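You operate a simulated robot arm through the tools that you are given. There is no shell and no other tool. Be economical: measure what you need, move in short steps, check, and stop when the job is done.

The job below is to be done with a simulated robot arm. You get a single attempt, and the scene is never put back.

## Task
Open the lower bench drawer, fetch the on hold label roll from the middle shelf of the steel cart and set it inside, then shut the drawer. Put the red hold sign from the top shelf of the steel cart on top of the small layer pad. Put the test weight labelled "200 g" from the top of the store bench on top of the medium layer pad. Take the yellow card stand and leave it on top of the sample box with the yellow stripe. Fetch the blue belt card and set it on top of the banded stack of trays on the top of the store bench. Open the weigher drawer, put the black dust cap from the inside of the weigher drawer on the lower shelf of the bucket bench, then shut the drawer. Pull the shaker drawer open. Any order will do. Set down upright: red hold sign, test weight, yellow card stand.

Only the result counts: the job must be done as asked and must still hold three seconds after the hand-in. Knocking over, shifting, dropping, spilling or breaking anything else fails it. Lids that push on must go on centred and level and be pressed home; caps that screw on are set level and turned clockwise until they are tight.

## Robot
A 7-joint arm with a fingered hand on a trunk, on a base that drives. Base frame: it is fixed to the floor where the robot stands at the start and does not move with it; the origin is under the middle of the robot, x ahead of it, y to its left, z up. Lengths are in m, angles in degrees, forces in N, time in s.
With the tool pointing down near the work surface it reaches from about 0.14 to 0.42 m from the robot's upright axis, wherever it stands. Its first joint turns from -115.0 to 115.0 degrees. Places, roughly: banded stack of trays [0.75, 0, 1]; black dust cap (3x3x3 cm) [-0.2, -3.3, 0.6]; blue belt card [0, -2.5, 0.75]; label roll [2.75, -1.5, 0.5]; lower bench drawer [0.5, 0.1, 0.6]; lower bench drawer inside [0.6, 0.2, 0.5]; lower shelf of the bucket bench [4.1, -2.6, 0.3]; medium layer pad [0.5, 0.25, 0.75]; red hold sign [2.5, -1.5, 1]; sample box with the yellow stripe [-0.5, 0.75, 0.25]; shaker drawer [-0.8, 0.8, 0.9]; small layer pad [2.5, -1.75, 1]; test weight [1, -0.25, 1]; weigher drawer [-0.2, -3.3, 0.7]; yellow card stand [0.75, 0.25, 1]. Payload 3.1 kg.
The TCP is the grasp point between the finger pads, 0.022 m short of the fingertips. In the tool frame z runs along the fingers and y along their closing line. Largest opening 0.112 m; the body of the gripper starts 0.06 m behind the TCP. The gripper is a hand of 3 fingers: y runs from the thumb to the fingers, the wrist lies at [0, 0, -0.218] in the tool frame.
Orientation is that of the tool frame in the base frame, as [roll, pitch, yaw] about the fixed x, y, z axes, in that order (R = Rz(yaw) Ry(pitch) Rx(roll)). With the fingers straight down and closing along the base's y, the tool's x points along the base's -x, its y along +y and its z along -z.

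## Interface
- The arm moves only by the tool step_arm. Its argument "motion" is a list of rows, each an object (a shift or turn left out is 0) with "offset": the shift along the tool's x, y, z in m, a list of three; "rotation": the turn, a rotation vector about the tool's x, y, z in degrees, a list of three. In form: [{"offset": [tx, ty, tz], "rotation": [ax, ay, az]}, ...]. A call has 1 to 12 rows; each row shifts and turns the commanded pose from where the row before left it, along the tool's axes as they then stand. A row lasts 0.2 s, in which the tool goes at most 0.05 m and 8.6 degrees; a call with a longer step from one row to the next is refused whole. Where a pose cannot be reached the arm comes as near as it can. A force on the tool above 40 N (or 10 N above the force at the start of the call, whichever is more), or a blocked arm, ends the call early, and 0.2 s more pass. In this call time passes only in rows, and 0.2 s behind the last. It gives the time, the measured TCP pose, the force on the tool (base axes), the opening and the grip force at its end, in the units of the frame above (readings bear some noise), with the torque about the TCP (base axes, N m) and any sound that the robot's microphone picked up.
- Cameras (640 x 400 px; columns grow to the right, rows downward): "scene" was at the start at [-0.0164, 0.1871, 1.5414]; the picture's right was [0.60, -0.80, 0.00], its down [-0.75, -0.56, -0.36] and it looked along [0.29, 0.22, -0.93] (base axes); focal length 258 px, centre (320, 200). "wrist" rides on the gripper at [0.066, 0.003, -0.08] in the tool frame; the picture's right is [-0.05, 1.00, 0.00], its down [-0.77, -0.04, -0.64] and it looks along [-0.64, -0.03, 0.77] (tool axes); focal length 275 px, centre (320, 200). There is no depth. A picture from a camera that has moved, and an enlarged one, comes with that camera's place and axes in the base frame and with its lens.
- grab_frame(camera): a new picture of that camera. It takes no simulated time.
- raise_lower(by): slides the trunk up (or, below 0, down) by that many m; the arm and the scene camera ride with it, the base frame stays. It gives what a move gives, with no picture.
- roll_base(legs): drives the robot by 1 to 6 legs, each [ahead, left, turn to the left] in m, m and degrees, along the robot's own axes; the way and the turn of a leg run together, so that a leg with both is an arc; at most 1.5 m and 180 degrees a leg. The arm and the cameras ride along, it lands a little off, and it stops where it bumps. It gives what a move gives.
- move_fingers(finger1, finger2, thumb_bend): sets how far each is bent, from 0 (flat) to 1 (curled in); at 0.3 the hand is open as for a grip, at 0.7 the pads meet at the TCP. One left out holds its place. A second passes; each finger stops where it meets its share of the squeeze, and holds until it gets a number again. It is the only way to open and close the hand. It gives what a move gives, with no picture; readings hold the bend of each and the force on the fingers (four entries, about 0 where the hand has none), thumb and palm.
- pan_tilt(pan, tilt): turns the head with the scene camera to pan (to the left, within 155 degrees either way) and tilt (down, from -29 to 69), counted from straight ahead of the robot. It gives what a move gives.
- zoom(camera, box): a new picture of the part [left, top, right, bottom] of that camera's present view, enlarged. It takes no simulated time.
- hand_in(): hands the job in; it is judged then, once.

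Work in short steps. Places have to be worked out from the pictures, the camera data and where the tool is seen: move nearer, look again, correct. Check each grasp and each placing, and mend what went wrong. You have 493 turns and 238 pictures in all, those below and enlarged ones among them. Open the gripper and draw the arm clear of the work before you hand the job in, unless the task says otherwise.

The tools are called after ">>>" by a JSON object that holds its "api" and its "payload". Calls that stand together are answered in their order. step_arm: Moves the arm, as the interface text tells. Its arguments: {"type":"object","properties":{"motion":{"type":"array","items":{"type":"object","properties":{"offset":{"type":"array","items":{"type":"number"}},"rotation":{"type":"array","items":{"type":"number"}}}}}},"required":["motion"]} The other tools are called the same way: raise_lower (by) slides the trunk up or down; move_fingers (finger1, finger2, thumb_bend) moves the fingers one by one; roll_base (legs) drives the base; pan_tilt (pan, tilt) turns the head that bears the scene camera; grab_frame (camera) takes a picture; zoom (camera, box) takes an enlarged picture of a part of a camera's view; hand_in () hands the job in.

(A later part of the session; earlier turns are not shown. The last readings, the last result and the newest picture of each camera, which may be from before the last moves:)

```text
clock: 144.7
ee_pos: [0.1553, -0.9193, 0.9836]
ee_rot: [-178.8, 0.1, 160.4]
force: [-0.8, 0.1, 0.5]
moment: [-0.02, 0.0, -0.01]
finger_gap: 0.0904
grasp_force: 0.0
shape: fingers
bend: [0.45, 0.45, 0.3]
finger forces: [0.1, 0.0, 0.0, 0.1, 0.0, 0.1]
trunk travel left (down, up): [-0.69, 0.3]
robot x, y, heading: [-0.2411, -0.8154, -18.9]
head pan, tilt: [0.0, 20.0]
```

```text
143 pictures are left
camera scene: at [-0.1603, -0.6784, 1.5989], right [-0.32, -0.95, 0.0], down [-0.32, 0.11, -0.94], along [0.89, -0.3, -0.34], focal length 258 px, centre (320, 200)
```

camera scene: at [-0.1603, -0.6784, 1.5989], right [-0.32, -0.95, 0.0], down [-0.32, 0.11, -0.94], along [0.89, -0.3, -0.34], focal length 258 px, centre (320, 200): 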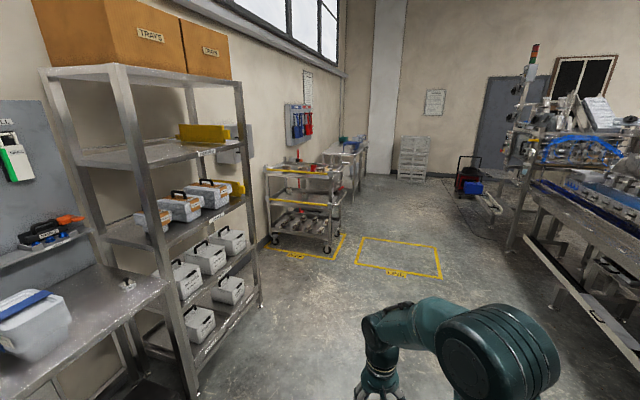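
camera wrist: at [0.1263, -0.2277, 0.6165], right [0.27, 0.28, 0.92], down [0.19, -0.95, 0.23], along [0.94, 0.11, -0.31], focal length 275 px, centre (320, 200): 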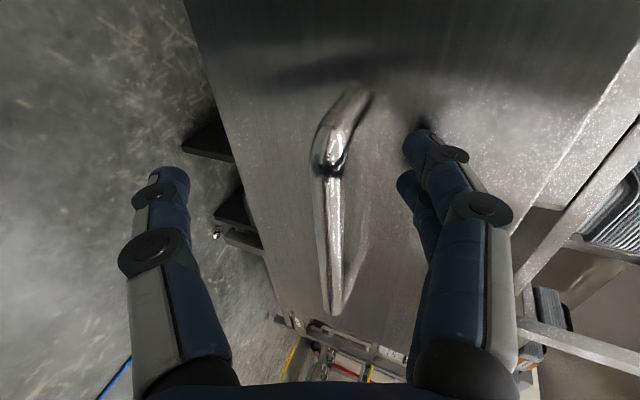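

The cart stands beyond the rack; its long side faces along -40° heading. I turn to that heading and drive toward it.

>>> {"api": "roll_base", "payload": {"legs": [[0, 0, -21], [1.4, 0.5, 0], [0.2, 0.3, 0]]}}

>>> {"api": "pan_tilt", "payload": {"pan": 10, "tilt": 35}}

>>> {"api": "grab_frame", "payload": {"camera": "scene"}}

```text
clock: 155.0
ee_pos: [1.8089, -1.4816, 0.9831]
ee_rot: [-178.8, 0.1, 138.6]
force: [0.8, -0.2, 0.1]
moment: [-0.02, -0.01, 0.03]
finger_gap: 0.0903
grasp_force: 0.0
shape: fingers
bend: [0.45, 0.45, 0.3]
finger forces: [0.0, 0.0, 0.0, 0.0, 0.0, 0.0]
trunk travel left (down, up): [-0.69, 0.3]
robot x, y, heading: [1.4841, -1.2391, -40.8]
head pan, tilt: [0.0, 20.0]
```

```text
clock: 155.8
ee_pos: [1.808, -1.4833, 0.9828]
ee_rot: [-178.8, 0.1, 138.7]
force: [-0.6, -0.7, 0.7]
moment: [-0.01, -0.03, 0.0]
finger_gap: 0.0902
grasp_force: 0.1
shape: fingers
bend: [0.45, 0.45, 0.3]
finger forces: [0.0, 0.0, 0.0, 0.1, 0.0, 0.0]
trunk travel left (down, up): [-0.69, 0.3]
robot x, y, heading: [1.4791, -1.2365, -40.9]
head pan, tilt: [10.0, 35.0]
```

```text
142 pictures are left
camera scene: at [1.6094, -1.1259, 1.5752], right [-0.51, -0.86, 0.0], down [-0.49, 0.29, -0.82], along [0.7, -0.42, -0.57], focal length 258 px, centre (320, 200)
```

scene: 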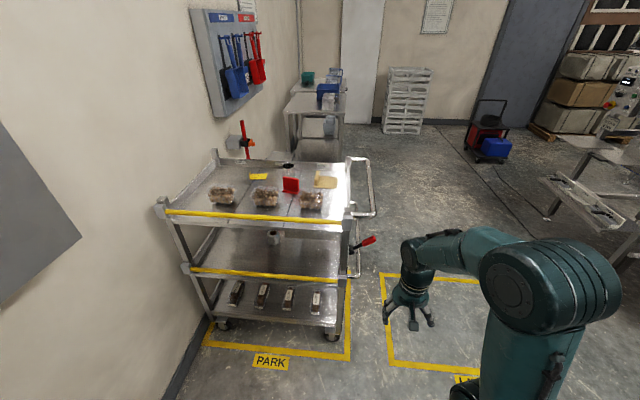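

A good view of the cart. I zoom on its top and middle shelves.

>>> {"api": "zoom", "payload": {"camera": "scene", "box": [150, 140, 390, 290]}}

```text
2.67 times, centred on (270, 215) of scene
camera zoom: at [1.6094, -1.1259, 1.5752], right [-0.51, -0.86, 0.0], down [-0.49, 0.29, -0.82], along [0.7, -0.42, -0.57], focal length 687 px, centre (453, 160)
```

zoom: 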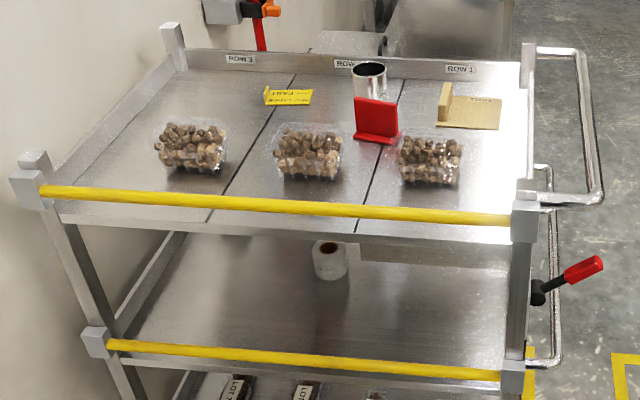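

I identify the red sign, small pad, label roll. I raise the arm, then drive close to the cart's long side.

>>> {"api": "raise_lower", "payload": {"by": 0.22}}

>>> {"api": "roll_base", "payload": {"legs": [[0, 0.43, 0.9], [0.42, 0, 0]]}}

>>> {"api": "pan_tilt", "payload": {"pan": 0, "tilt": 45}}

>>> {"api": "grab_frame", "payload": {"camera": "scene"}}

>>> {"api": "grab_frame", "payload": {"camera": "wrist"}}

```text
clock: 158.1
ee_pos: [1.8085, -1.4833, 1.2035]
ee_rot: [-178.8, 0.0, 138.6]
force: [-0.4, 0.1, -0.2]
moment: [-0.02, 0.01, 0.02]
finger_gap: 0.0904
grasp_force: 0.1
shape: fingers
bend: [0.45, 0.45, 0.3]
finger forces: [0.0, 0.0, 0.1, 0.0, 0.0, 0.1]
trunk travel left (down, up): [-0.91, 0.08]
robot x, y, heading: [1.4829, -1.2369, -40.6]
head pan, tilt: [10.0, 35.0]
```

```text
clock: 160.0
ee_pos: [1.9697, -1.3067, 1.208]
ee_rot: [-179.0, 0.7, 136.5]
force: [0.0, -0.4, 0.2]
moment: [-0.03, -0.06, 0.02]
finger_gap: 0.09
grasp_force: 0.1
shape: fingers
bend: [0.45, 0.45, 0.3]
finger forces: [0.0, 0.1, 0.1, 0.0, 0.0, 0.0]
trunk travel left (down, up): [-0.91, 0.08]
robot x, y, heading: [1.6616, -1.053, -42.6]
head pan, tilt: [10.0, 35.0]
stopped in leg 1: the robot was blocked; the commanded pose is now the measured one
```

```text
clock: 160.7
ee_pos: [1.9867, -1.3113, 1.2032]
ee_rot: [-178.7, -0.1, 136.5]
force: [0.0, 0.5, -0.5]
moment: [0.03, 0.01, 0.04]
finger_gap: 0.09
grasp_force: 0.0
shape: fingers
bend: [0.45, 0.45, 0.3]
finger forces: [0.0, 0.0, 0.1, 0.0, 0.0, 0.0]
trunk travel left (down, up): [-0.91, 0.08]
robot x, y, heading: [1.668, -1.0522, -42.9]
head pan, tilt: [0.0, 45.0]
```

```text
140 pictures are left
camera scene: at [1.7864, -0.955, 1.7801], right [-0.68, -0.73, 0.0], down [-0.52, 0.48, -0.71], along [0.52, -0.48, -0.71], focal length 258 px, centre (320, 200)
```

scene: 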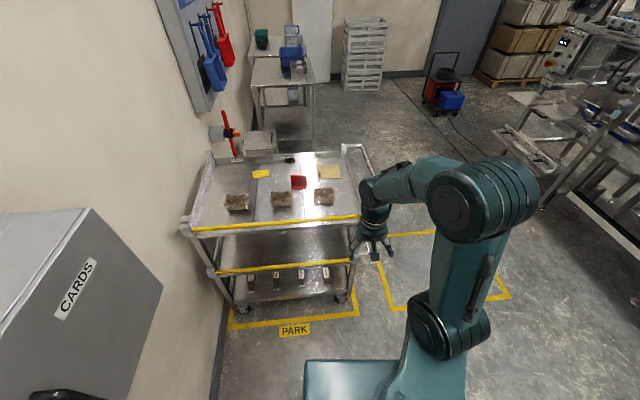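

```text
139 pictures are left
camera wrist: at [1.9408, -1.2621, 1.284], right [0.72, 0.69, -0.02], down [0.55, -0.55, 0.64], along [0.43, -0.47, -0.77], focal length 275 px, centre (320, 200)
```

wrist: 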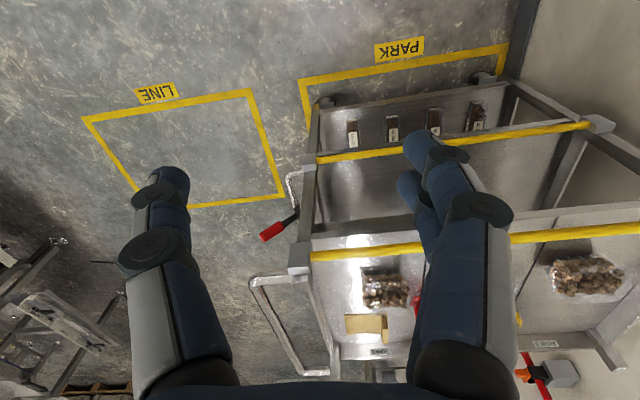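

I bumped lightly at the left (rack end). I go ahead past it first, then left.

>>> {"api": "roll_base", "payload": {"legs": [[0.2, -0.02, 0], [0.2, 0.1, 3]]}}

>>> {"api": "grab_frame", "payload": {"camera": "scene"}}

```text
clock: 163.6
ee_pos: [2.3414, -1.4953, 1.2035]
ee_rot: [-178.8, 0.0, 139.7]
force: [-0.2, 0.9, -0.2]
moment: [-0.01, 0.01, -0.02]
finger_gap: 0.0903
grasp_force: 0.1
shape: fingers
bend: [0.45, 0.45, 0.3]
finger forces: [0.1, 0.1, 0.0, 0.0, 0.0, 0.0]
trunk travel left (down, up): [-0.91, 0.08]
robot x, y, heading: [2.0119, -1.2527, -39.4]
head pan, tilt: [0.0, 45.0]
```

```text
138 pictures are left
camera scene: at [2.1229, -1.1507, 1.7803], right [-0.64, -0.77, 0.0], down [-0.54, 0.45, -0.71], along [0.54, -0.45, -0.71], focal length 258 px, centre (320, 200)
```

scene: 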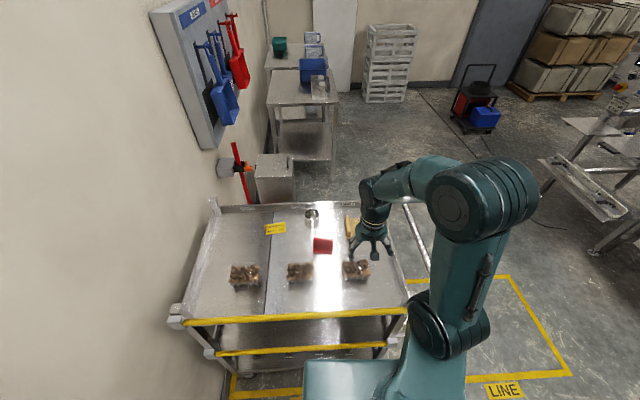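

I move 0.1 left and 0.08 ahead, then tilt the tool for the red sign.

>>> {"api": "roll_base", "payload": {"legs": [[0.08, 0.1, 0]]}}

>>> {"api": "move_fingers", "payload": {"finger1": 0.3, "finger2": 0.3, "thumb_bend": 0.3}}

>>> {"api": "step_arm", "payload": {"motion": [{"offset": [0.02, 0.008, 0], "rotation": [0, -8, 0]}, {"offset": [0.02, 0.008, 0], "rotation": [0, -8, 0]}, {"offset": [0.0, 0.008, 0], "rotation": [0, -8, 0]}, {"offset": [0, 0.008, 0], "rotation": [0, -8, 0]}, {"offset": [0, 0.008, 0], "rotation": [0, -8, 0]}, {"offset": [0, 0, 0], "rotation": [0, -5, 0]}]}}

>>> {"api": "raise_lower", "payload": {"by": -0.06}}

>>> {"api": "grab_frame", "payload": {"camera": "wrist"}}

>>> {"api": "grab_frame", "payload": {"camera": "scene"}}

```text
clock: 164.9
ee_pos: [2.4669, -1.4705, 1.2023]
ee_rot: [-178.9, -0.1, 139.7]
force: [-0.1, -0.2, 0.3]
moment: [-0.01, -0.01, -0.01]
finger_gap: 0.0902
grasp_force: 0.1
shape: fingers
bend: [0.45, 0.45, 0.3]
finger forces: [0.1, 0.0, 0.0, 0.1, 0.0, 0.0]
trunk travel left (down, up): [-0.91, 0.08]
robot x, y, heading: [2.1405, -1.2297, -39.7]
head pan, tilt: [0.0, 45.0]
```

```text
clock: 165.9
ee_pos: [2.4688, -1.4685, 1.204]
ee_rot: [-178.9, 0.0, 139.7]
force: [0.1, -0.3, 0.8]
moment: [-0.02, 0.01, -0.03]
finger_gap: 0.1116
grasp_force: 0.0
shape: fingers
bend: [0.3, 0.3, 0.3]
finger forces: [0.0, 0.0, 0.0, 0.0, 0.0, 0.0]
trunk travel left (down, up): [-0.91, 0.08]
robot x, y, heading: [2.1371, -1.2285, -39.4]
head pan, tilt: [0.0, 45.0]
```

```text
clock: 167.3
ee_pos: [2.4633, -1.4112, 1.2007]
ee_rot: [-178.3, 45.1, 141.0]
force: [-0.1, 0.8, 0.3]
moment: [0.01, 0.0, -0.02]
finger_gap: 0.1115
grasp_force: 0.1
shape: fingers
bend: [0.3, 0.3, 0.3]
finger forces: [0.1, 0.0, 0.0, 0.1, 0.0, 0.1]
trunk travel left (down, up): [-0.91, 0.08]
robot x, y, heading: [2.1344, -1.2271, -39.5]
head pan, tilt: [0.0, 45.0]
```

```text
clock: 168.3
ee_pos: [2.4637, -1.4122, 1.1403]
ee_rot: [-178.3, 45.1, 140.9]
force: [0.2, -0.3, -0.7]
moment: [0.01, 0.03, 0.0]
finger_gap: 0.1114
grasp_force: 0.1
shape: fingers
bend: [0.3, 0.3, 0.3]
finger forces: [0.0, 0.0, 0.0, 0.1, 0.0, 0.0]
trunk travel left (down, up): [-0.85, 0.14]
robot x, y, heading: [2.1351, -1.2336, -39.3]
head pan, tilt: [0.0, 45.0]
```

```text
137 pictures are left
camera wrist: at [2.3871, -1.3426, 1.1505], right [0.67, 0.74, 0.01], down [0.06, -0.07, 1.0], along [0.74, -0.67, -0.1], focal length 275 px, centre (320, 200)
```

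wrist: 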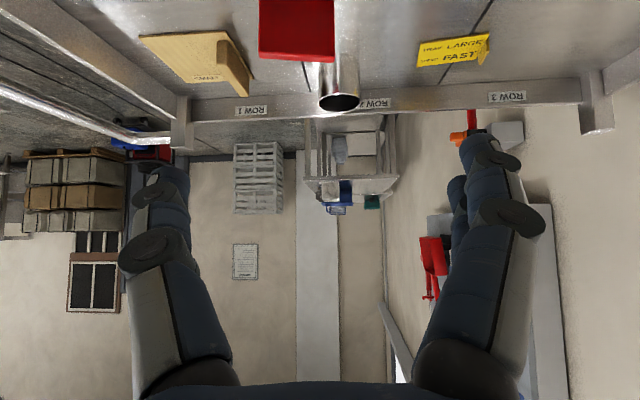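

```text
136 pictures are left
camera scene: at [2.2488, -1.124, 1.7203], right [-0.64, -0.77, 0.0], down [-0.54, 0.45, -0.71], along [0.54, -0.45, -0.71], focal length 258 px, centre (320, 200)
```

scene: 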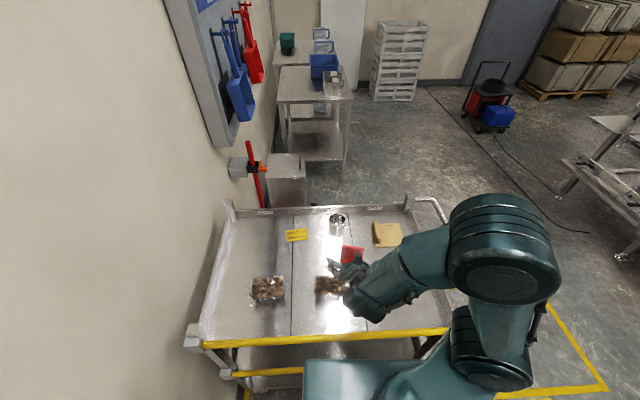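

Sign top centre ≈(2.58,-1.55,0.955). I check its rotation with zooms.

>>> {"api": "zoom", "payload": {"camera": "scene", "box": [300, 195, 420, 270]}}

>>> {"api": "zoom", "payload": {"camera": "wrist", "box": [130, 0, 370, 150]}}

```text
5.33 times, centred on (360, 232) of scene
camera zoom: at [2.2488, -1.124, 1.7203], right [-0.64, -0.77, 0.0], down [-0.54, 0.45, -0.71], along [0.54, -0.45, -0.71], focal length 1374 px, centre (107, 27)
```

zoom: 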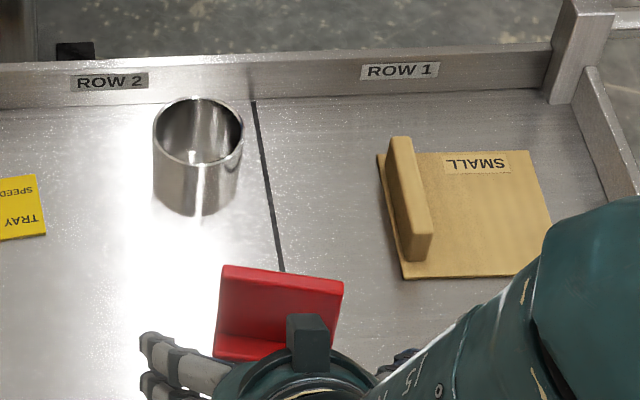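

```text
2.67 times, centred on (250, 75) of wrist
camera zoom: at [2.3871, -1.3426, 1.1505], right [0.67, 0.74, 0.01], down [0.06, -0.07, 1.0], along [0.74, -0.67, -0.1], focal length 734 px, centre (507, 533)
```

zoom: 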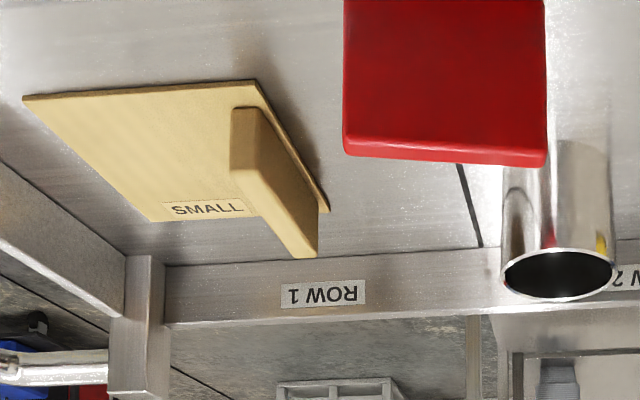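

I keep the heading to stay clear of the punnets. I shift right 3.3 cm, go forward over the sign, then lower partway.

>>> {"api": "step_arm", "payload": {"motion": [{"offset": [-0.0318, -0.011, 0.0318]}, {"offset": [-0.0318, -0.011, 0.0318]}, {"offset": [-0.0318, -0.011, 0.0318]}, {"offset": [-0.0283, 0, 0.0283]}]}}

>>> {"api": "raise_lower", "payload": {"by": -0.14}}

>>> {"api": "grab_frame", "payload": {"camera": "wrist"}}

>>> {"api": "zoom", "payload": {"camera": "scene", "box": [260, 170, 420, 270]}}

```text
clock: 169.3
ee_pos: [2.5777, -1.5531, 1.1422]
ee_rot: [-178.2, 44.8, 140.9]
force: [0.5, -0.6, -0.9]
moment: [0.0, 0.02, 0.01]
finger_gap: 0.1112
grasp_force: 0.1
shape: fingers
bend: [0.3, 0.3, 0.3]
finger forces: [0.1, 0.1, 0.0, 0.0, 0.1, 0.1]
trunk travel left (down, up): [-0.85, 0.14]
robot x, y, heading: [2.1313, -1.2296, -39.6]
head pan, tilt: [0.0, 45.0]
```

```text
clock: 170.9
ee_pos: [2.5741, -1.5513, 1.0024]
ee_rot: [-178.3, 45.1, 140.9]
force: [-0.2, 0.2, -0.1]
moment: [-0.01, 0.0, 0.01]
finger_gap: 0.1115
grasp_force: 0.0
shape: fingers
bend: [0.3, 0.3, 0.3]
finger forces: [0.1, 0.0, 0.0, 0.0, 0.0, 0.1]
trunk travel left (down, up): [-0.71, 0.28]
robot x, y, heading: [2.1338, -1.2291, -39.5]
head pan, tilt: [0.0, 45.0]
```

```text
133 pictures are left
camera wrist: at [2.4988, -1.4817, 1.0132], right [0.67, 0.74, 0.01], down [0.06, -0.07, 1.0], along [0.74, -0.67, -0.1], focal length 275 px, centre (320, 200)
```

wrist: 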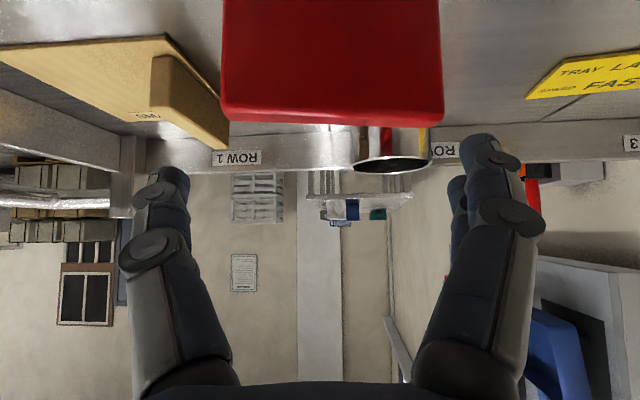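

```text
4.00 times, centred on (340, 220) of scene
camera zoom: at [2.2488, -1.1241, 1.5803], right [-0.64, -0.77, 0.0], down [-0.54, 0.45, -0.71], along [0.54, -0.45, -0.71], focal length 1031 px, centre (240, 120)
```

zoom: 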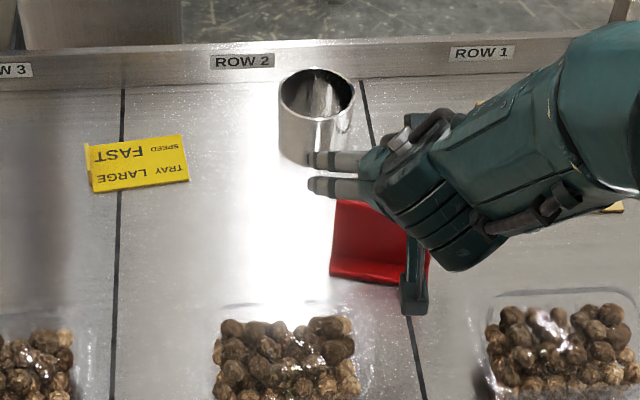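

Panel is centred between the fingers (4 mm left) at TCP depth. I lower 5.5 cm.

>>> {"api": "step_arm", "payload": {"motion": [{"offset": [0.0141, 0.004, 0.0141]}, {"offset": [0.0141, 0, 0.0141]}, {"offset": [0.0106, 0, 0.0106]}]}}

>>> {"api": "grab_frame", "payload": {"camera": "wrist"}}

>>> {"api": "zoom", "payload": {"camera": "scene", "box": [260, 170, 420, 270]}}

```text
clock: 171.7
ee_pos: [2.578, -1.5498, 0.946]
ee_rot: [-178.2, 44.9, 140.9]
force: [0.6, 0.4, -0.1]
moment: [0.02, 0.03, 0.02]
finger_gap: 0.1115
grasp_force: 0.0
shape: fingers
bend: [0.3, 0.3, 0.3]
finger forces: [0.1, 0.0, 0.0, 0.0, 0.2, 0.0]
trunk travel left (down, up): [-0.71, 0.28]
robot x, y, heading: [2.1382, -1.2303, -39.6]
head pan, tilt: [0.0, 45.0]
```

```text
131 pictures are left
camera wrist: at [2.5012, -1.4795, 0.9572], right [0.67, 0.74, 0.01], down [0.06, -0.07, 1.0], along [0.74, -0.67, -0.1], focal length 275 px, centre (320, 200)
```

wrist: 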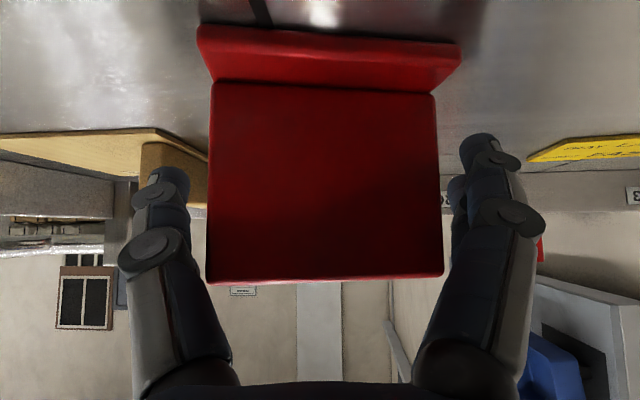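

```text
4.00 times, centred on (340, 220) of scene
camera zoom: at [2.2491, -1.1242, 1.5803], right [-0.64, -0.77, 0.0], down [-0.54, 0.45, -0.71], along [0.54, -0.45, -0.71], focal length 1031 px, centre (240, 120)
```

zoom: 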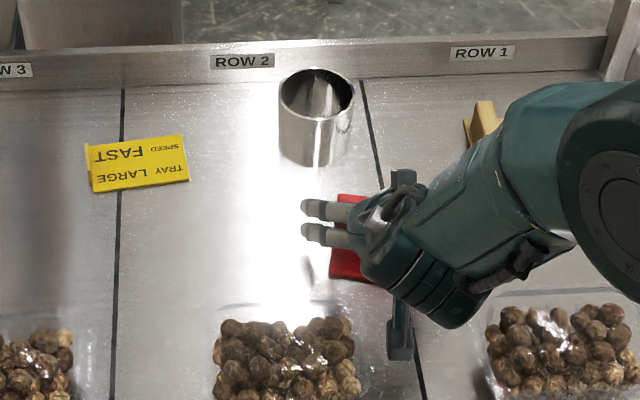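

The panel is centred in the hand. I close.

>>> {"api": "move_fingers", "payload": {"finger1": 0.7, "finger2": 0.7, "thumb_bend": 0.7}}

>>> {"api": "step_arm", "payload": {"motion": [{"offset": [-0.0106, 0, -0.0106]}]}}

>>> {"api": "grab_frame", "payload": {"camera": "wrist"}}

```text
clock: 172.7
ee_pos: [2.5778, -1.5494, 0.9466]
ee_rot: [-178.3, 45.0, 140.9]
force: [0.7, 0.0, -0.8]
moment: [-0.01, -0.01, -0.02]
finger_gap: 0.0669
grasp_force: 32.6
shape: fingers
bend: [0.44, 0.63, 0.64]
finger forces: [12.2, 20.1, 0.0, 0.0, 33.1, 0.0]
trunk travel left (down, up): [-0.71, 0.28]
robot x, y, heading: [2.1389, -1.2327, -39.8]
head pan, tilt: [0.0, 45.0]
```

```text
clock: 173.1
ee_pos: [2.5788, -1.5501, 0.9617]
ee_rot: [-178.3, 45.0, 140.8]
force: [-0.7, 0.3, -0.9]
moment: [-0.02, 0.01, 0.01]
finger_gap: 0.0672
grasp_force: 32.8
shape: fingers
bend: [0.44, 0.63, 0.64]
finger forces: [12.2, 20.0, 0.0, 0.0, 33.0, 0.0]
trunk travel left (down, up): [-0.71, 0.28]
robot x, y, heading: [2.1358, -1.2265, -39.7]
head pan, tilt: [0.0, 45.0]
```

```text
129 pictures are left
camera wrist: at [2.502, -1.4795, 0.9728], right [0.67, 0.74, 0.01], down [0.06, -0.07, 1.0], along [0.74, -0.67, -0.1], focal length 275 px, centre (320, 200)
```

wrist: 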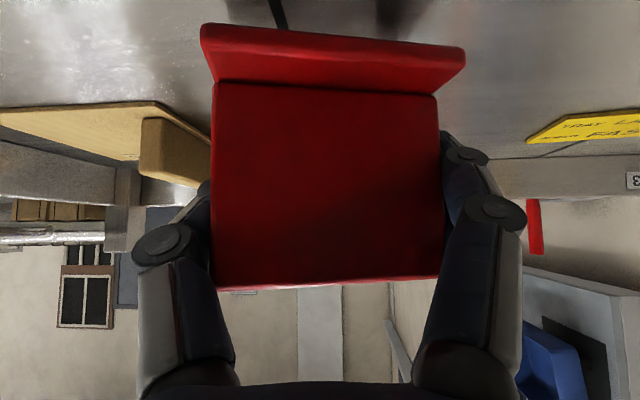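

Firm grip. I raise the sign 0.15, drive right 0.17 and ahead 0.03, and look at the pad.

>>> {"api": "raise_lower", "payload": {"by": 0.15}}

>>> {"api": "roll_base", "payload": {"legs": [[0.03, -0.17, 0]]}}

>>> {"api": "grab_frame", "payload": {"camera": "scene"}}

>>> {"api": "grab_frame", "payload": {"camera": "wrist"}}

```text
clock: 174.9
ee_pos: [2.5785, -1.5496, 1.1116]
ee_rot: [-178.2, 45.0, 140.9]
force: [0.4, 0.2, -1.2]
moment: [0.01, 0.03, 0.01]
finger_gap: 0.067
grasp_force: 32.5
shape: fingers
bend: [0.44, 0.63, 0.64]
finger forces: [12.2, 20.2, 0.1, 0.1, 32.8, 0.0]
trunk travel left (down, up): [-0.86, 0.13]
robot x, y, heading: [2.1338, -1.2318, -39.5]
head pan, tilt: [0.0, 45.0]
```

```text
clock: 176.1
ee_pos: [2.5308, -1.6336, 1.1113]
ee_rot: [-178.7, 45.0, 140.9]
force: [0.0, -1.1, -0.9]
moment: [0.0, -0.01, 0.04]
finger_gap: 0.0671
grasp_force: 32.9
shape: fingers
bend: [0.44, 0.63, 0.64]
finger forces: [12.2, 19.9, 0.0, 0.0, 32.8, 0.0]
trunk travel left (down, up): [-0.86, 0.13]
robot x, y, heading: [2.0865, -1.3147, -39.4]
head pan, tilt: [0.0, 45.0]
stopped in leg 1: the robot was blocked; the commanded pose is now the measured one
```

```text
128 pictures are left
camera scene: at [2.1976, -1.2116, 1.7308], right [-0.63, -0.77, 0.0], down [-0.55, 0.45, -0.71], along [0.55, -0.45, -0.71], focal length 258 px, centre (320, 200)
```

scene: 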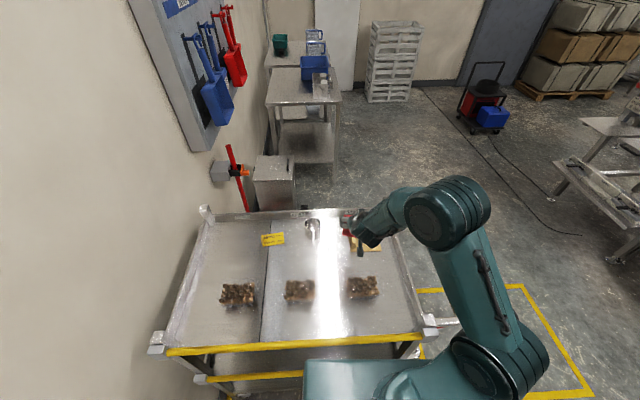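

```text
127 pictures are left
camera wrist: at [2.4537, -1.5637, 1.1226], right [0.67, 0.74, 0.02], down [0.06, -0.08, 1.0], along [0.74, -0.66, -0.1], focal length 275 px, centre (320, 200)
```

wrist: 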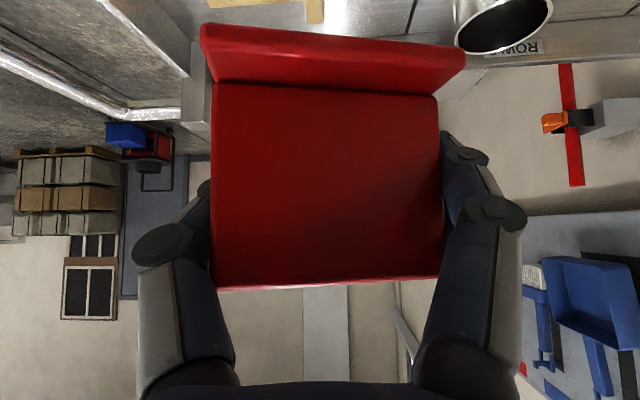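

The base got blocked partway. I check whether the cart moved by comparing fixed features.

>>> {"api": "zoom", "payload": {"camera": "scene", "box": [220, 190, 380, 290]}}

```text
4.00 times, centred on (300, 240) of scene
camera zoom: at [2.1976, -1.2116, 1.7308], right [-0.63, -0.77, 0.0], down [-0.55, 0.45, -0.71], along [0.55, -0.45, -0.71], focal length 1031 px, centre (400, 40)
```

zoom: 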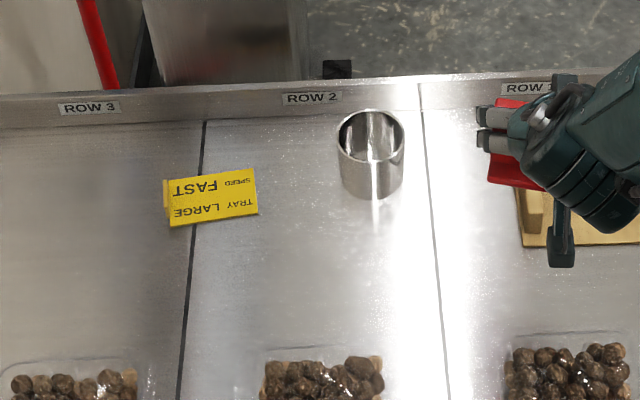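

The cart hasn't moved (tag position is identical). I back 1 cm and go right 8 cm.

>>> {"api": "roll_base", "payload": {"legs": [[-0.015, 0, 0], [0, -0.085, 0]]}}

>>> {"api": "step_arm", "payload": {"motion": [{"rotation": [0, -7, 0]}, {"rotation": [0, -7, 0]}]}}

>>> {"api": "zoom", "payload": {"camera": "scene", "box": [240, 170, 480, 320]}}

```text
clock: 177.5
ee_pos: [2.466, -1.6863, 1.1121]
ee_rot: [-178.3, 45.0, 141.2]
force: [0.2, -0.6, -1.2]
moment: [-0.02, -0.03, 0.01]
finger_gap: 0.0668
grasp_force: 32.5
shape: fingers
bend: [0.44, 0.63, 0.64]
finger forces: [12.3, 20.0, 0.0, 0.0, 32.8, 0.0]
trunk travel left (down, up): [-0.86, 0.13]
robot x, y, heading: [2.0217, -1.3692, -39.2]
head pan, tilt: [0.0, 45.0]
```

```text
clock: 178.1
ee_pos: [2.4675, -1.6862, 1.1118]
ee_rot: [-177.7, 59.1, 141.9]
force: [0.1, -0.2, -0.4]
moment: [0.0, -0.02, 0.01]
finger_gap: 0.0666
grasp_force: 31.4
shape: fingers
bend: [0.44, 0.63, 0.64]
finger forces: [11.9, 19.5, 0.0, 0.1, 31.8, 0.0]
trunk travel left (down, up): [-0.86, 0.13]
robot x, y, heading: [2.0236, -1.3683, -39.4]
head pan, tilt: [0.0, 45.0]
```

```text
2.67 times, centred on (360, 245) of scene
camera zoom: at [2.1348, -1.2641, 1.7304], right [-0.63, -0.77, 0.0], down [-0.55, 0.45, -0.71], along [0.55, -0.45, -0.71], focal length 687 px, centre (213, 80)
```

zoom: 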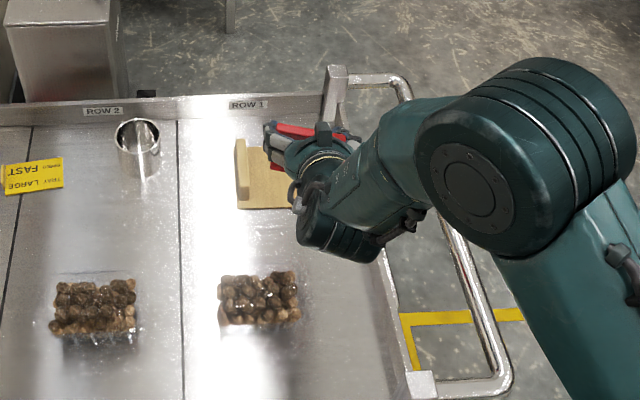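

Tilt must stay at 45° for the sign to be upright; I restore it and extend forward over the pad.

>>> {"api": "step_arm", "payload": {"motion": [{"rotation": [0, 7, 0]}, {"rotation": [0, 7, 0]}, {"offset": [-0.0212, 0, 0.0212]}, {"offset": [-0.0212, 0, 0.0212]}, {"offset": [-0.0212, 0, 0.0212]}]}}

>>> {"api": "zoom", "payload": {"camera": "scene", "box": [240, 170, 480, 320]}}

```text
clock: 179.3
ee_pos: [2.5369, -1.7454, 1.1104]
ee_rot: [-178.2, 44.9, 141.3]
force: [-0.5, -0.3, -0.5]
moment: [0.01, -0.03, 0.0]
finger_gap: 0.0659
grasp_force: 31.2
shape: fingers
bend: [0.44, 0.63, 0.64]
finger forces: [11.8, 19.5, 0.0, 0.0, 31.3, 0.1]
trunk travel left (down, up): [-0.86, 0.13]
robot x, y, heading: [2.0213, -1.368, -39.4]
head pan, tilt: [0.0, 45.0]
```

```text
2.67 times, centred on (360, 245) of scene
camera zoom: at [2.1368, -1.2643, 1.7302], right [-0.63, -0.77, 0.0], down [-0.55, 0.45, -0.71], along [0.55, -0.45, -0.71], focal length 687 px, centre (213, 80)
```

zoom: 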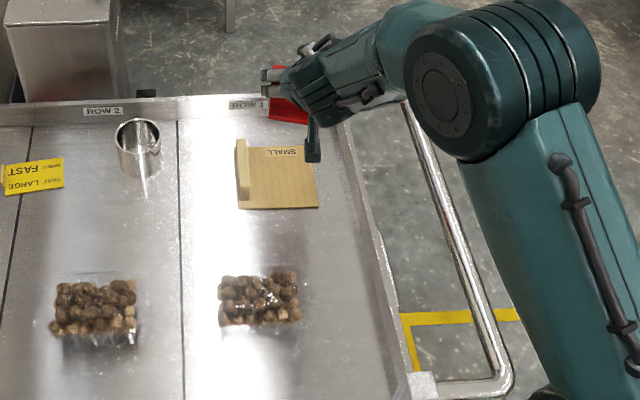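

Reach is fine. I fine-adjust (1.2 cm forward, 0.6 cm left) and lower the trunk 0.13.

>>> {"api": "step_arm", "payload": {"motion": [{"offset": [-0.0085, 0.006, 0.0085]}]}}

>>> {"api": "raise_lower", "payload": {"by": -0.135}}

>>> {"api": "zoom", "payload": {"camera": "scene", "box": [240, 130, 400, 230]}}

>>> {"api": "grab_frame", "payload": {"camera": "wrist"}}

```text
clock: 179.7
ee_pos: [2.5516, -1.7476, 1.1108]
ee_rot: [-178.3, 44.9, 141.1]
force: [0.7, -0.2, -1.1]
moment: [-0.03, 0.0, 0.01]
finger_gap: 0.066
grasp_force: 31.2
shape: fingers
bend: [0.44, 0.63, 0.65]
finger forces: [11.9, 19.5, 0.1, 0.0, 31.4, 0.0]
trunk travel left (down, up): [-0.86, 0.13]
robot x, y, heading: [2.0229, -1.371, -39.1]
head pan, tilt: [0.0, 45.0]
```

```text
clock: 181.3
ee_pos: [2.5495, -1.7463, 0.9769]
ee_rot: [-178.3, 45.0, 141.2]
force: [-1.4, 0.9, -1.1]
moment: [0.0, 0.01, 0.0]
finger_gap: 0.0656
grasp_force: 31.6
shape: fingers
bend: [0.44, 0.63, 0.65]
finger forces: [11.8, 19.6, 0.1, 0.0, 31.3, 0.1]
trunk travel left (down, up): [-0.725, 0.265]
robot x, y, heading: [2.0238, -1.3673, -39.4]
head pan, tilt: [0.0, 45.0]
```

```text
4.00 times, centred on (320, 180) of scene
camera zoom: at [2.135, -1.2635, 1.5953], right [-0.63, -0.77, 0.0], down [-0.55, 0.45, -0.71], along [0.55, -0.45, -0.71], focal length 1031 px, centre (320, 280)
```

zoom: 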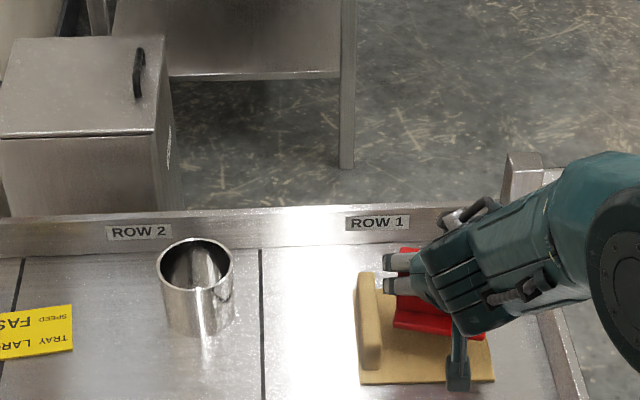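

```text
122 pictures are left
camera wrist: at [2.4729, -1.6774, 0.9881], right [0.67, 0.74, 0.01], down [0.06, -0.07, 1.0], along [0.74, -0.66, -0.1], focal length 275 px, centre (320, 200)
```

wrist: 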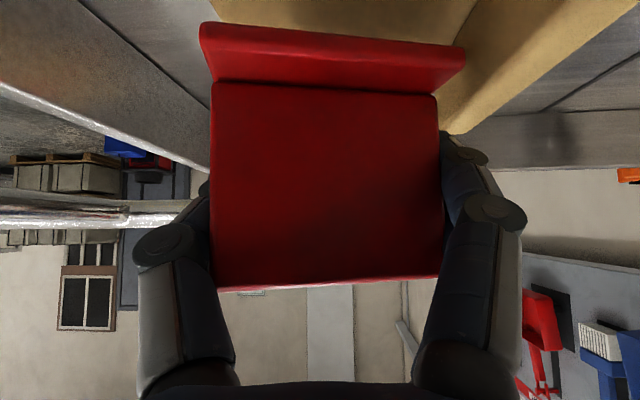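

Sign is above the flat part. I shift 5 mm right to keep the fingers off the lip, then lower stepwise.

>>> {"api": "step_arm", "payload": {"motion": [{"offset": [0.0071, -0.005, 0.0071]}, {"offset": [0.0035, 0, 0.0035]}]}}

>>> {"api": "step_arm", "payload": {"motion": [{"offset": [0.0035, 0, 0.0035]}]}}

>>> {"api": "step_arm", "payload": {"motion": [{"offset": [0.0021, 0, 0.0021]}]}}

>>> {"api": "zoom", "payload": {"camera": "scene", "box": [280, 160, 400, 235]}}

```text
clock: 181.9
ee_pos: [2.547, -1.7497, 0.9613]
ee_rot: [-178.4, 45.0, 141.3]
force: [0.8, -0.3, -1.5]
moment: [-0.02, 0.02, -0.01]
finger_gap: 0.0659
grasp_force: 31.3
shape: fingers
bend: [0.44, 0.63, 0.65]
finger forces: [11.9, 19.5, 0.0, 0.1, 31.2, 0.0]
trunk travel left (down, up): [-0.725, 0.265]
robot x, y, heading: [2.0239, -1.3661, -39.5]
head pan, tilt: [0.0, 45.0]
```

```text
clock: 182.3
ee_pos: [2.546, -1.7496, 0.9573]
ee_rot: [-178.2, 45.0, 141.1]
force: [-0.3, 0.0, -1.1]
moment: [-0.01, 0.01, 0.01]
finger_gap: 0.0661
grasp_force: 31.8
shape: fingers
bend: [0.44, 0.63, 0.65]
finger forces: [11.8, 19.6, 0.1, 0.0, 31.2, 0.0]
trunk travel left (down, up): [-0.725, 0.265]
robot x, y, heading: [2.0253, -1.3715, -39.6]
head pan, tilt: [0.0, 45.0]
```

```text
clock: 182.8
ee_pos: [2.5458, -1.7505, 0.9543]
ee_rot: [-178.3, 45.0, 141.3]
force: [0.1, -0.5, -0.5]
moment: [-0.01, 0.0, 0.0]
finger_gap: 0.0658
grasp_force: 31.4
shape: fingers
bend: [0.44, 0.63, 0.65]
finger forces: [11.7, 19.6, 0.1, 0.0, 31.2, 0.1]
trunk travel left (down, up): [-0.725, 0.265]
robot x, y, heading: [2.0215, -1.369, -39.1]
head pan, tilt: [0.0, 45.0]
```

```text
5.33 times, centred on (340, 198) of scene
camera zoom: at [2.1349, -1.2637, 1.5953], right [-0.63, -0.77, 0.0], down [-0.55, 0.45, -0.71], along [0.55, -0.45, -0.71], focal length 1374 px, centre (213, 213)
```

zoom: 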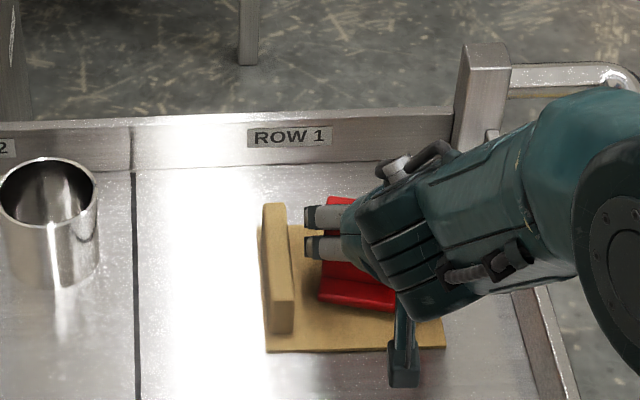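

Almost there; a couple more 2–3 mm steps until contact.

>>> {"api": "step_arm", "payload": {"motion": [{"offset": [0.0021, 0, 0.0021]}]}}

>>> {"api": "step_arm", "payload": {"motion": [{"offset": [0.0018, 0, 0.0018]}]}}

```text
clock: 183.2
ee_pos: [2.5467, -1.7504, 0.9517]
ee_rot: [-178.3, 45.1, 141.3]
force: [0.1, -0.5, -1.0]
moment: [-0.01, 0.02, 0.02]
finger_gap: 0.066
grasp_force: 31.1
shape: fingers
bend: [0.44, 0.63, 0.65]
finger forces: [11.8, 19.6, 0.0, 0.1, 31.3, 0.0]
trunk travel left (down, up): [-0.725, 0.265]
robot x, y, heading: [2.0232, -1.3668, -39.5]
head pan, tilt: [0.0, 45.0]
```

```text
clock: 183.6
ee_pos: [2.5462, -1.7508, 0.949]
ee_rot: [-178.3, 45.1, 141.2]
force: [1.4, -0.6, 5.2]
moment: [0.17, -0.17, -0.08]
finger_gap: 0.0661
grasp_force: 31.7
shape: fingers
bend: [0.44, 0.63, 0.65]
finger forces: [12.1, 19.2, 0.1, 0.1, 31.4, 0.0]
trunk travel left (down, up): [-0.725, 0.265]
robot x, y, heading: [2.026, -1.3663, -39.4]
head pan, tilt: [0.0, 45.0]
```

Contact. I release with small finger openings so as not to touch the lip.

>>> {"api": "move_fingers", "payload": {"finger1": 0.4, "finger2": 0.57, "thumb_bend": 0.45}}

>>> {"api": "grab_frame", "payload": {"camera": "wrist"}}

```text
clock: 184.6
ee_pos: [2.5449, -1.7497, 0.9482]
ee_rot: [-178.3, 45.1, 141.2]
force: [0.4, 1.1, 6.3]
moment: [0.27, -0.23, 0.04]
finger_gap: 0.0818
grasp_force: 13.2
shape: fingers
bend: [0.4, 0.52, 0.45]
finger forces: [0.2, 13.6, 0.0, 0.0, 12.4, 0.1]
trunk travel left (down, up): [-0.725, 0.265]
robot x, y, heading: [2.0219, -1.37, -39.5]
head pan, tilt: [0.0, 45.0]
```

```text
120 pictures are left
camera wrist: at [2.4683, -1.6804, 0.9598], right [0.67, 0.74, 0.01], down [0.06, -0.07, 1.0], along [0.74, -0.66, -0.09], focal length 275 px, centre (320, 200)
```

wrist: 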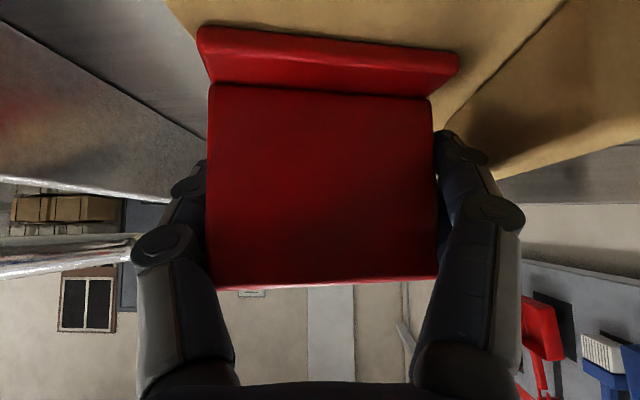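

Finger 2 still presses. I open it and the thumb a bit more.

>>> {"api": "move_fingers", "payload": {"finger2": 0.42, "thumb_bend": 0.33}}

>>> {"api": "grab_frame", "payload": {"camera": "wrist"}}

```text
clock: 185.6
ee_pos: [2.5456, -1.7513, 0.9478]
ee_rot: [-178.3, 45.0, 141.1]
force: [-0.9, 1.6, 1.7]
moment: [0.05, -0.02, 0.04]
finger_gap: 0.0947
grasp_force: 2.8
shape: fingers
bend: [0.4, 0.41, 0.33]
finger forces: [0.0, 3.0, 0.1, 0.0, 2.4, 0.0]
trunk travel left (down, up): [-0.725, 0.265]
robot x, y, heading: [2.0199, -1.3696, -39.4]
head pan, tilt: [0.0, 45.0]
```

```text
119 pictures are left
camera wrist: at [2.4686, -1.6808, 0.9592], right [0.67, 0.74, 0.01], down [0.06, -0.07, 1.0], along [0.74, -0.66, -0.1], focal length 275 px, centre (320, 200)
```

wrist: 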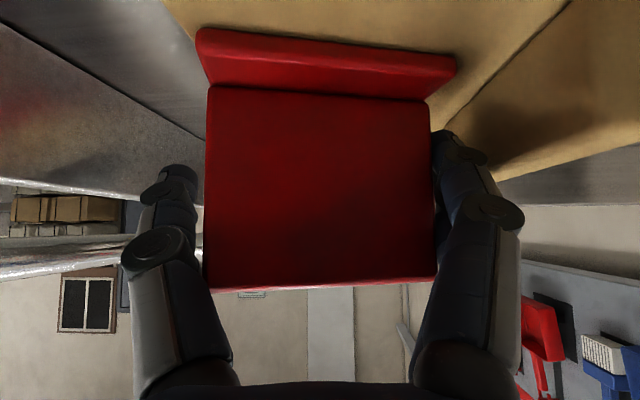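

Slight contact remains. I open a little further.

>>> {"api": "move_fingers", "payload": {"finger1": 0.37, "finger2": 0.36, "thumb_bend": 0.3}}

>>> {"api": "zoom", "payload": {"camera": "scene", "box": [280, 160, 400, 235]}}

```text
clock: 186.6
ee_pos: [2.5465, -1.75, 0.9483]
ee_rot: [-178.3, 45.0, 141.2]
force: [0.1, -0.1, -0.1]
moment: [0.0, -0.04, -0.03]
finger_gap: 0.1016
grasp_force: 0.1
shape: fingers
bend: [0.37, 0.36, 0.3]
finger forces: [0.1, 0.3, 0.0, 0.0, 0.6, 0.1]
trunk travel left (down, up): [-0.725, 0.265]
robot x, y, heading: [2.025, -1.3658, -39.5]
head pan, tilt: [0.0, 45.0]
```

```text
5.33 times, centred on (340, 198) of scene
camera zoom: at [2.1349, -1.2635, 1.5953], right [-0.63, -0.77, 0.0], down [-0.55, 0.45, -0.71], along [0.55, -0.45, -0.71], focal length 1374 px, centre (213, 213)
```

zoom: 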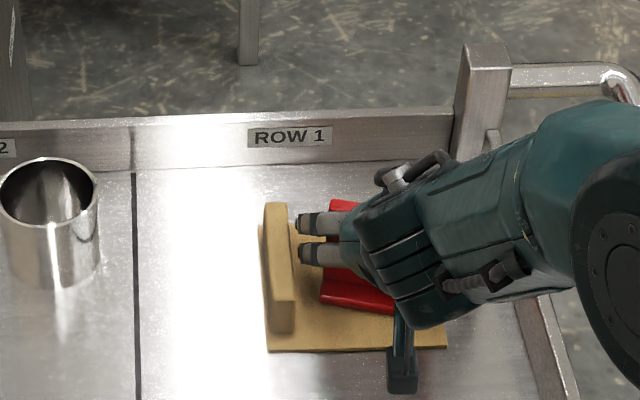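

Forces are near zero. I lift straight up.

>>> {"api": "step_arm", "payload": {"motion": [{"offset": [-0.0071, -0.002, -0.0071]}, {"offset": [-0.0141, 0, -0.0141]}, {"offset": [-0.0283, 0, -0.0283]}, {"offset": [-0.0283, 0, -0.0283]}, {"offset": [-0.0283, 0, -0.0283]}]}}

>>> {"api": "zoom", "payload": {"camera": "scene", "box": [280, 160, 400, 235]}}

```text
clock: 187.8
ee_pos: [2.5468, -1.747, 1.1]
ee_rot: [-178.4, 45.0, 141.2]
force: [-0.2, 0.1, 0.1]
moment: [0.0, 0.02, 0.02]
finger_gap: 0.1019
grasp_force: 0.1
shape: fingers
bend: [0.37, 0.36, 0.3]
finger forces: [0.0, 0.1, 0.0, 0.0, 0.0, 0.0]
trunk travel left (down, up): [-0.725, 0.265]
robot x, y, heading: [2.0232, -1.3666, -39.5]
head pan, tilt: [0.0, 45.0]
```

```text
5.33 times, centred on (340, 198) of scene
camera zoom: at [2.1348, -1.2623, 1.5952], right [-0.63, -0.77, 0.0], down [-0.55, 0.45, -0.71], along [0.55, -0.45, -0.71], focal length 1374 px, centre (213, 213)
```

zoom: 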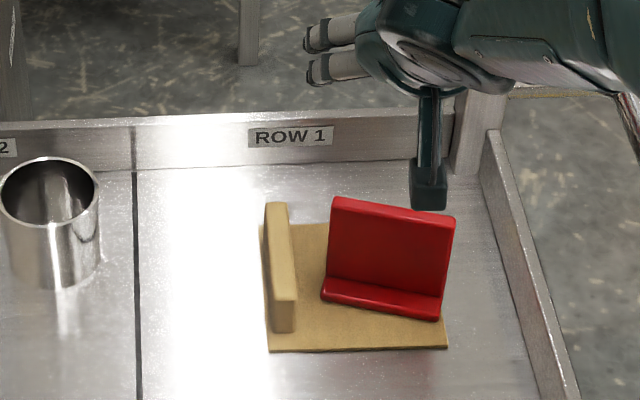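

Sign stands upright on the small pad. Now the label roll: I retract, back off and lower to view the middle shelf.

>>> {"api": "step_arm", "payload": {"motion": [{"offset": [0.03, 0, -0.03]}, {"offset": [0.03, 0, -0.03]}, {"offset": [0.03, 0, -0.03]}, {"offset": [0.03, 0, -0.03]}]}}

>>> {"api": "roll_base", "payload": {"legs": [[-0.25, 0.0, 0], [0, 0.3, 0]]}}

>>> {"api": "raise_lower", "payload": {"by": -0.4}}

>>> {"api": "pan_tilt", "payload": {"pan": 0, "tilt": 25}}

>>> {"api": "grab_frame", "payload": {"camera": "scene"}}

>>> {"api": "grab_frame", "payload": {"camera": "wrist"}}

```text
clock: 188.8
ee_pos: [2.4163, -1.6402, 1.0998]
ee_rot: [-178.3, 45.2, 141.2]
force: [-1.1, 0.7, -0.5]
moment: [0.0, 0.0, 0.0]
finger_gap: 0.1016
grasp_force: 0.0
shape: fingers
bend: [0.37, 0.36, 0.3]
finger forces: [0.0, 0.0, 0.1, 0.1, 0.1, 0.0]
trunk travel left (down, up): [-0.725, 0.265]
robot x, y, heading: [2.0221, -1.3692, -39.5]
head pan, tilt: [0.0, 45.0]
```

```text
clock: 192.2
ee_pos: [2.4121, -1.2502, 1.1009]
ee_rot: [-178.3, 44.9, 140.9]
force: [0.3, -0.3, -0.1]
moment: [0.01, 0.02, 0.0]
finger_gap: 0.1019
grasp_force: 0.1
shape: fingers
bend: [0.37, 0.36, 0.3]
finger forces: [0.0, 0.0, 0.0, 0.0, 0.0, 0.0]
trunk travel left (down, up): [-0.725, 0.265]
robot x, y, heading: [2.0181, -0.974, -39.7]
head pan, tilt: [0.0, 45.0]
```

```text
clock: 194.4
ee_pos: [2.4113, -1.2497, 0.8796]
ee_rot: [-179.1, 45.9, 139.9]
force: [-9.3, 3.1, 12.4]
moment: [0.52, -0.57, 0.49]
finger_gap: 0.1021
grasp_force: 8.1
shape: fingers
bend: [0.37, 0.33, 0.3]
finger forces: [1.8, 14.6, 0.1, 0.1, 0.1, 0.1]
trunk travel left (down, up): [-0.499, 0.491]
robot x, y, heading: [2.0176, -0.9741, -39.6]
head pan, tilt: [0.0, 45.0]
stopped: the force on the tool passed its limit at 54 N (the readings are from after the stop); the commanded pose is now the measured one
```

```text
clock: 195.2
ee_pos: [2.412, -1.2509, 0.8807]
ee_rot: [-179.0, 45.9, 140.0]
force: [-8.9, 1.6, 12.5]
moment: [0.5, -0.6, 0.45]
finger_gap: 0.1022
grasp_force: 7.4
shape: fingers
bend: [0.37, 0.33, 0.3]
finger forces: [1.0, 14.5, 0.1, 0.0, 0.0, 0.0]
trunk travel left (down, up): [-0.499, 0.491]
robot x, y, heading: [2.02, -0.9734, -39.9]
head pan, tilt: [0.0, 25.0]
```

```text
116 pictures are left
camera scene: at [2.1365, -0.8775, 1.3999], right [-0.64, -0.77, 0.0], down [-0.32, 0.27, -0.91], along [0.7, -0.58, -0.42], focal length 258 px, centre (320, 200)
```

scene: 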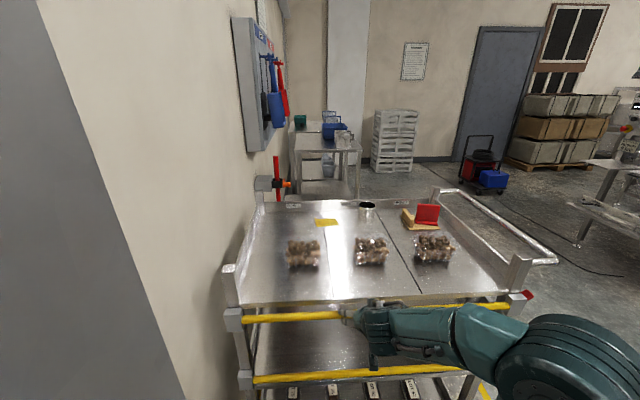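

```text
115 pictures are left
camera wrist: at [2.3354, -1.1809, 0.8892], right [0.68, 0.74, 0.02], down [0.05, -0.07, 1.0], along [0.74, -0.67, -0.08], focal length 275 px, centre (320, 200)
```

wrist: 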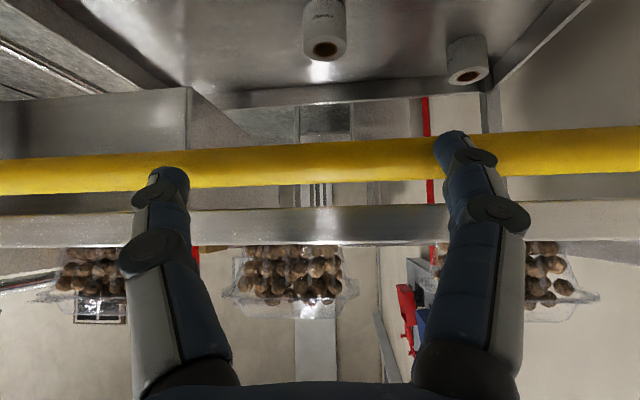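

The fingers landed on the cart's yellow rail. I raise to unload, then back off.

>>> {"api": "raise_lower", "payload": {"by": 0.06}}

>>> {"api": "roll_base", "payload": {"legs": [[-0.15, 0, 0]]}}

>>> {"api": "pan_tilt", "payload": {"pan": 0, "tilt": 45}}

>>> {"api": "grab_frame", "payload": {"camera": "scene"}}

```text
clock: 196.2
ee_pos: [2.4139, -1.2519, 0.9382]
ee_rot: [-178.9, 45.7, 140.1]
force: [-0.7, -0.1, -0.1]
moment: [0.01, -0.01, 0.03]
finger_gap: 0.1023
grasp_force: 0.1
shape: fingers
bend: [0.37, 0.36, 0.3]
finger forces: [0.0, 0.0, 0.0, 0.1, 0.0, 0.1]
trunk travel left (down, up): [-0.559, 0.431]
robot x, y, heading: [2.0226, -0.9774, -39.8]
head pan, tilt: [0.0, 25.0]
```

```text
clock: 197.7
ee_pos: [2.3078, -1.1627, 0.939]
ee_rot: [-179.1, 45.6, 139.9]
force: [0.5, 0.9, -0.1]
moment: [0.01, -0.04, 0.0]
finger_gap: 0.1022
grasp_force: 0.0
shape: fingers
bend: [0.37, 0.36, 0.3]
finger forces: [0.0, 0.0, 0.1, 0.0, 0.0, 0.1]
trunk travel left (down, up): [-0.559, 0.431]
robot x, y, heading: [1.9125, -0.8859, -39.7]
head pan, tilt: [0.0, 25.0]
stopped in leg 1: the robot was blocked; the commanded pose is now the measured one
```

```text
clock: 198.5
ee_pos: [2.3069, -1.1622, 0.9386]
ee_rot: [-178.9, 45.7, 140.0]
force: [-0.5, -0.2, -0.4]
moment: [-0.02, 0.01, 0.01]
finger_gap: 0.1022
grasp_force: 0.0
shape: fingers
bend: [0.37, 0.36, 0.3]
finger forces: [0.1, 0.1, 0.0, 0.0, 0.0, 0.0]
trunk travel left (down, up): [-0.559, 0.431]
robot x, y, heading: [1.9113, -0.8845, -39.8]
head pan, tilt: [0.0, 45.0]
```

```text
114 pictures are left
camera scene: at [2.0245, -0.7818, 1.4292], right [-0.64, -0.77, 0.0], down [-0.54, 0.45, -0.71], along [0.54, -0.45, -0.71], focal length 258 px, centre (320, 200)
```

scene: 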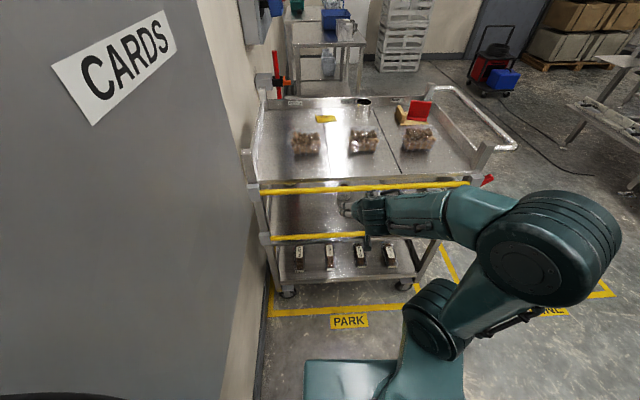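

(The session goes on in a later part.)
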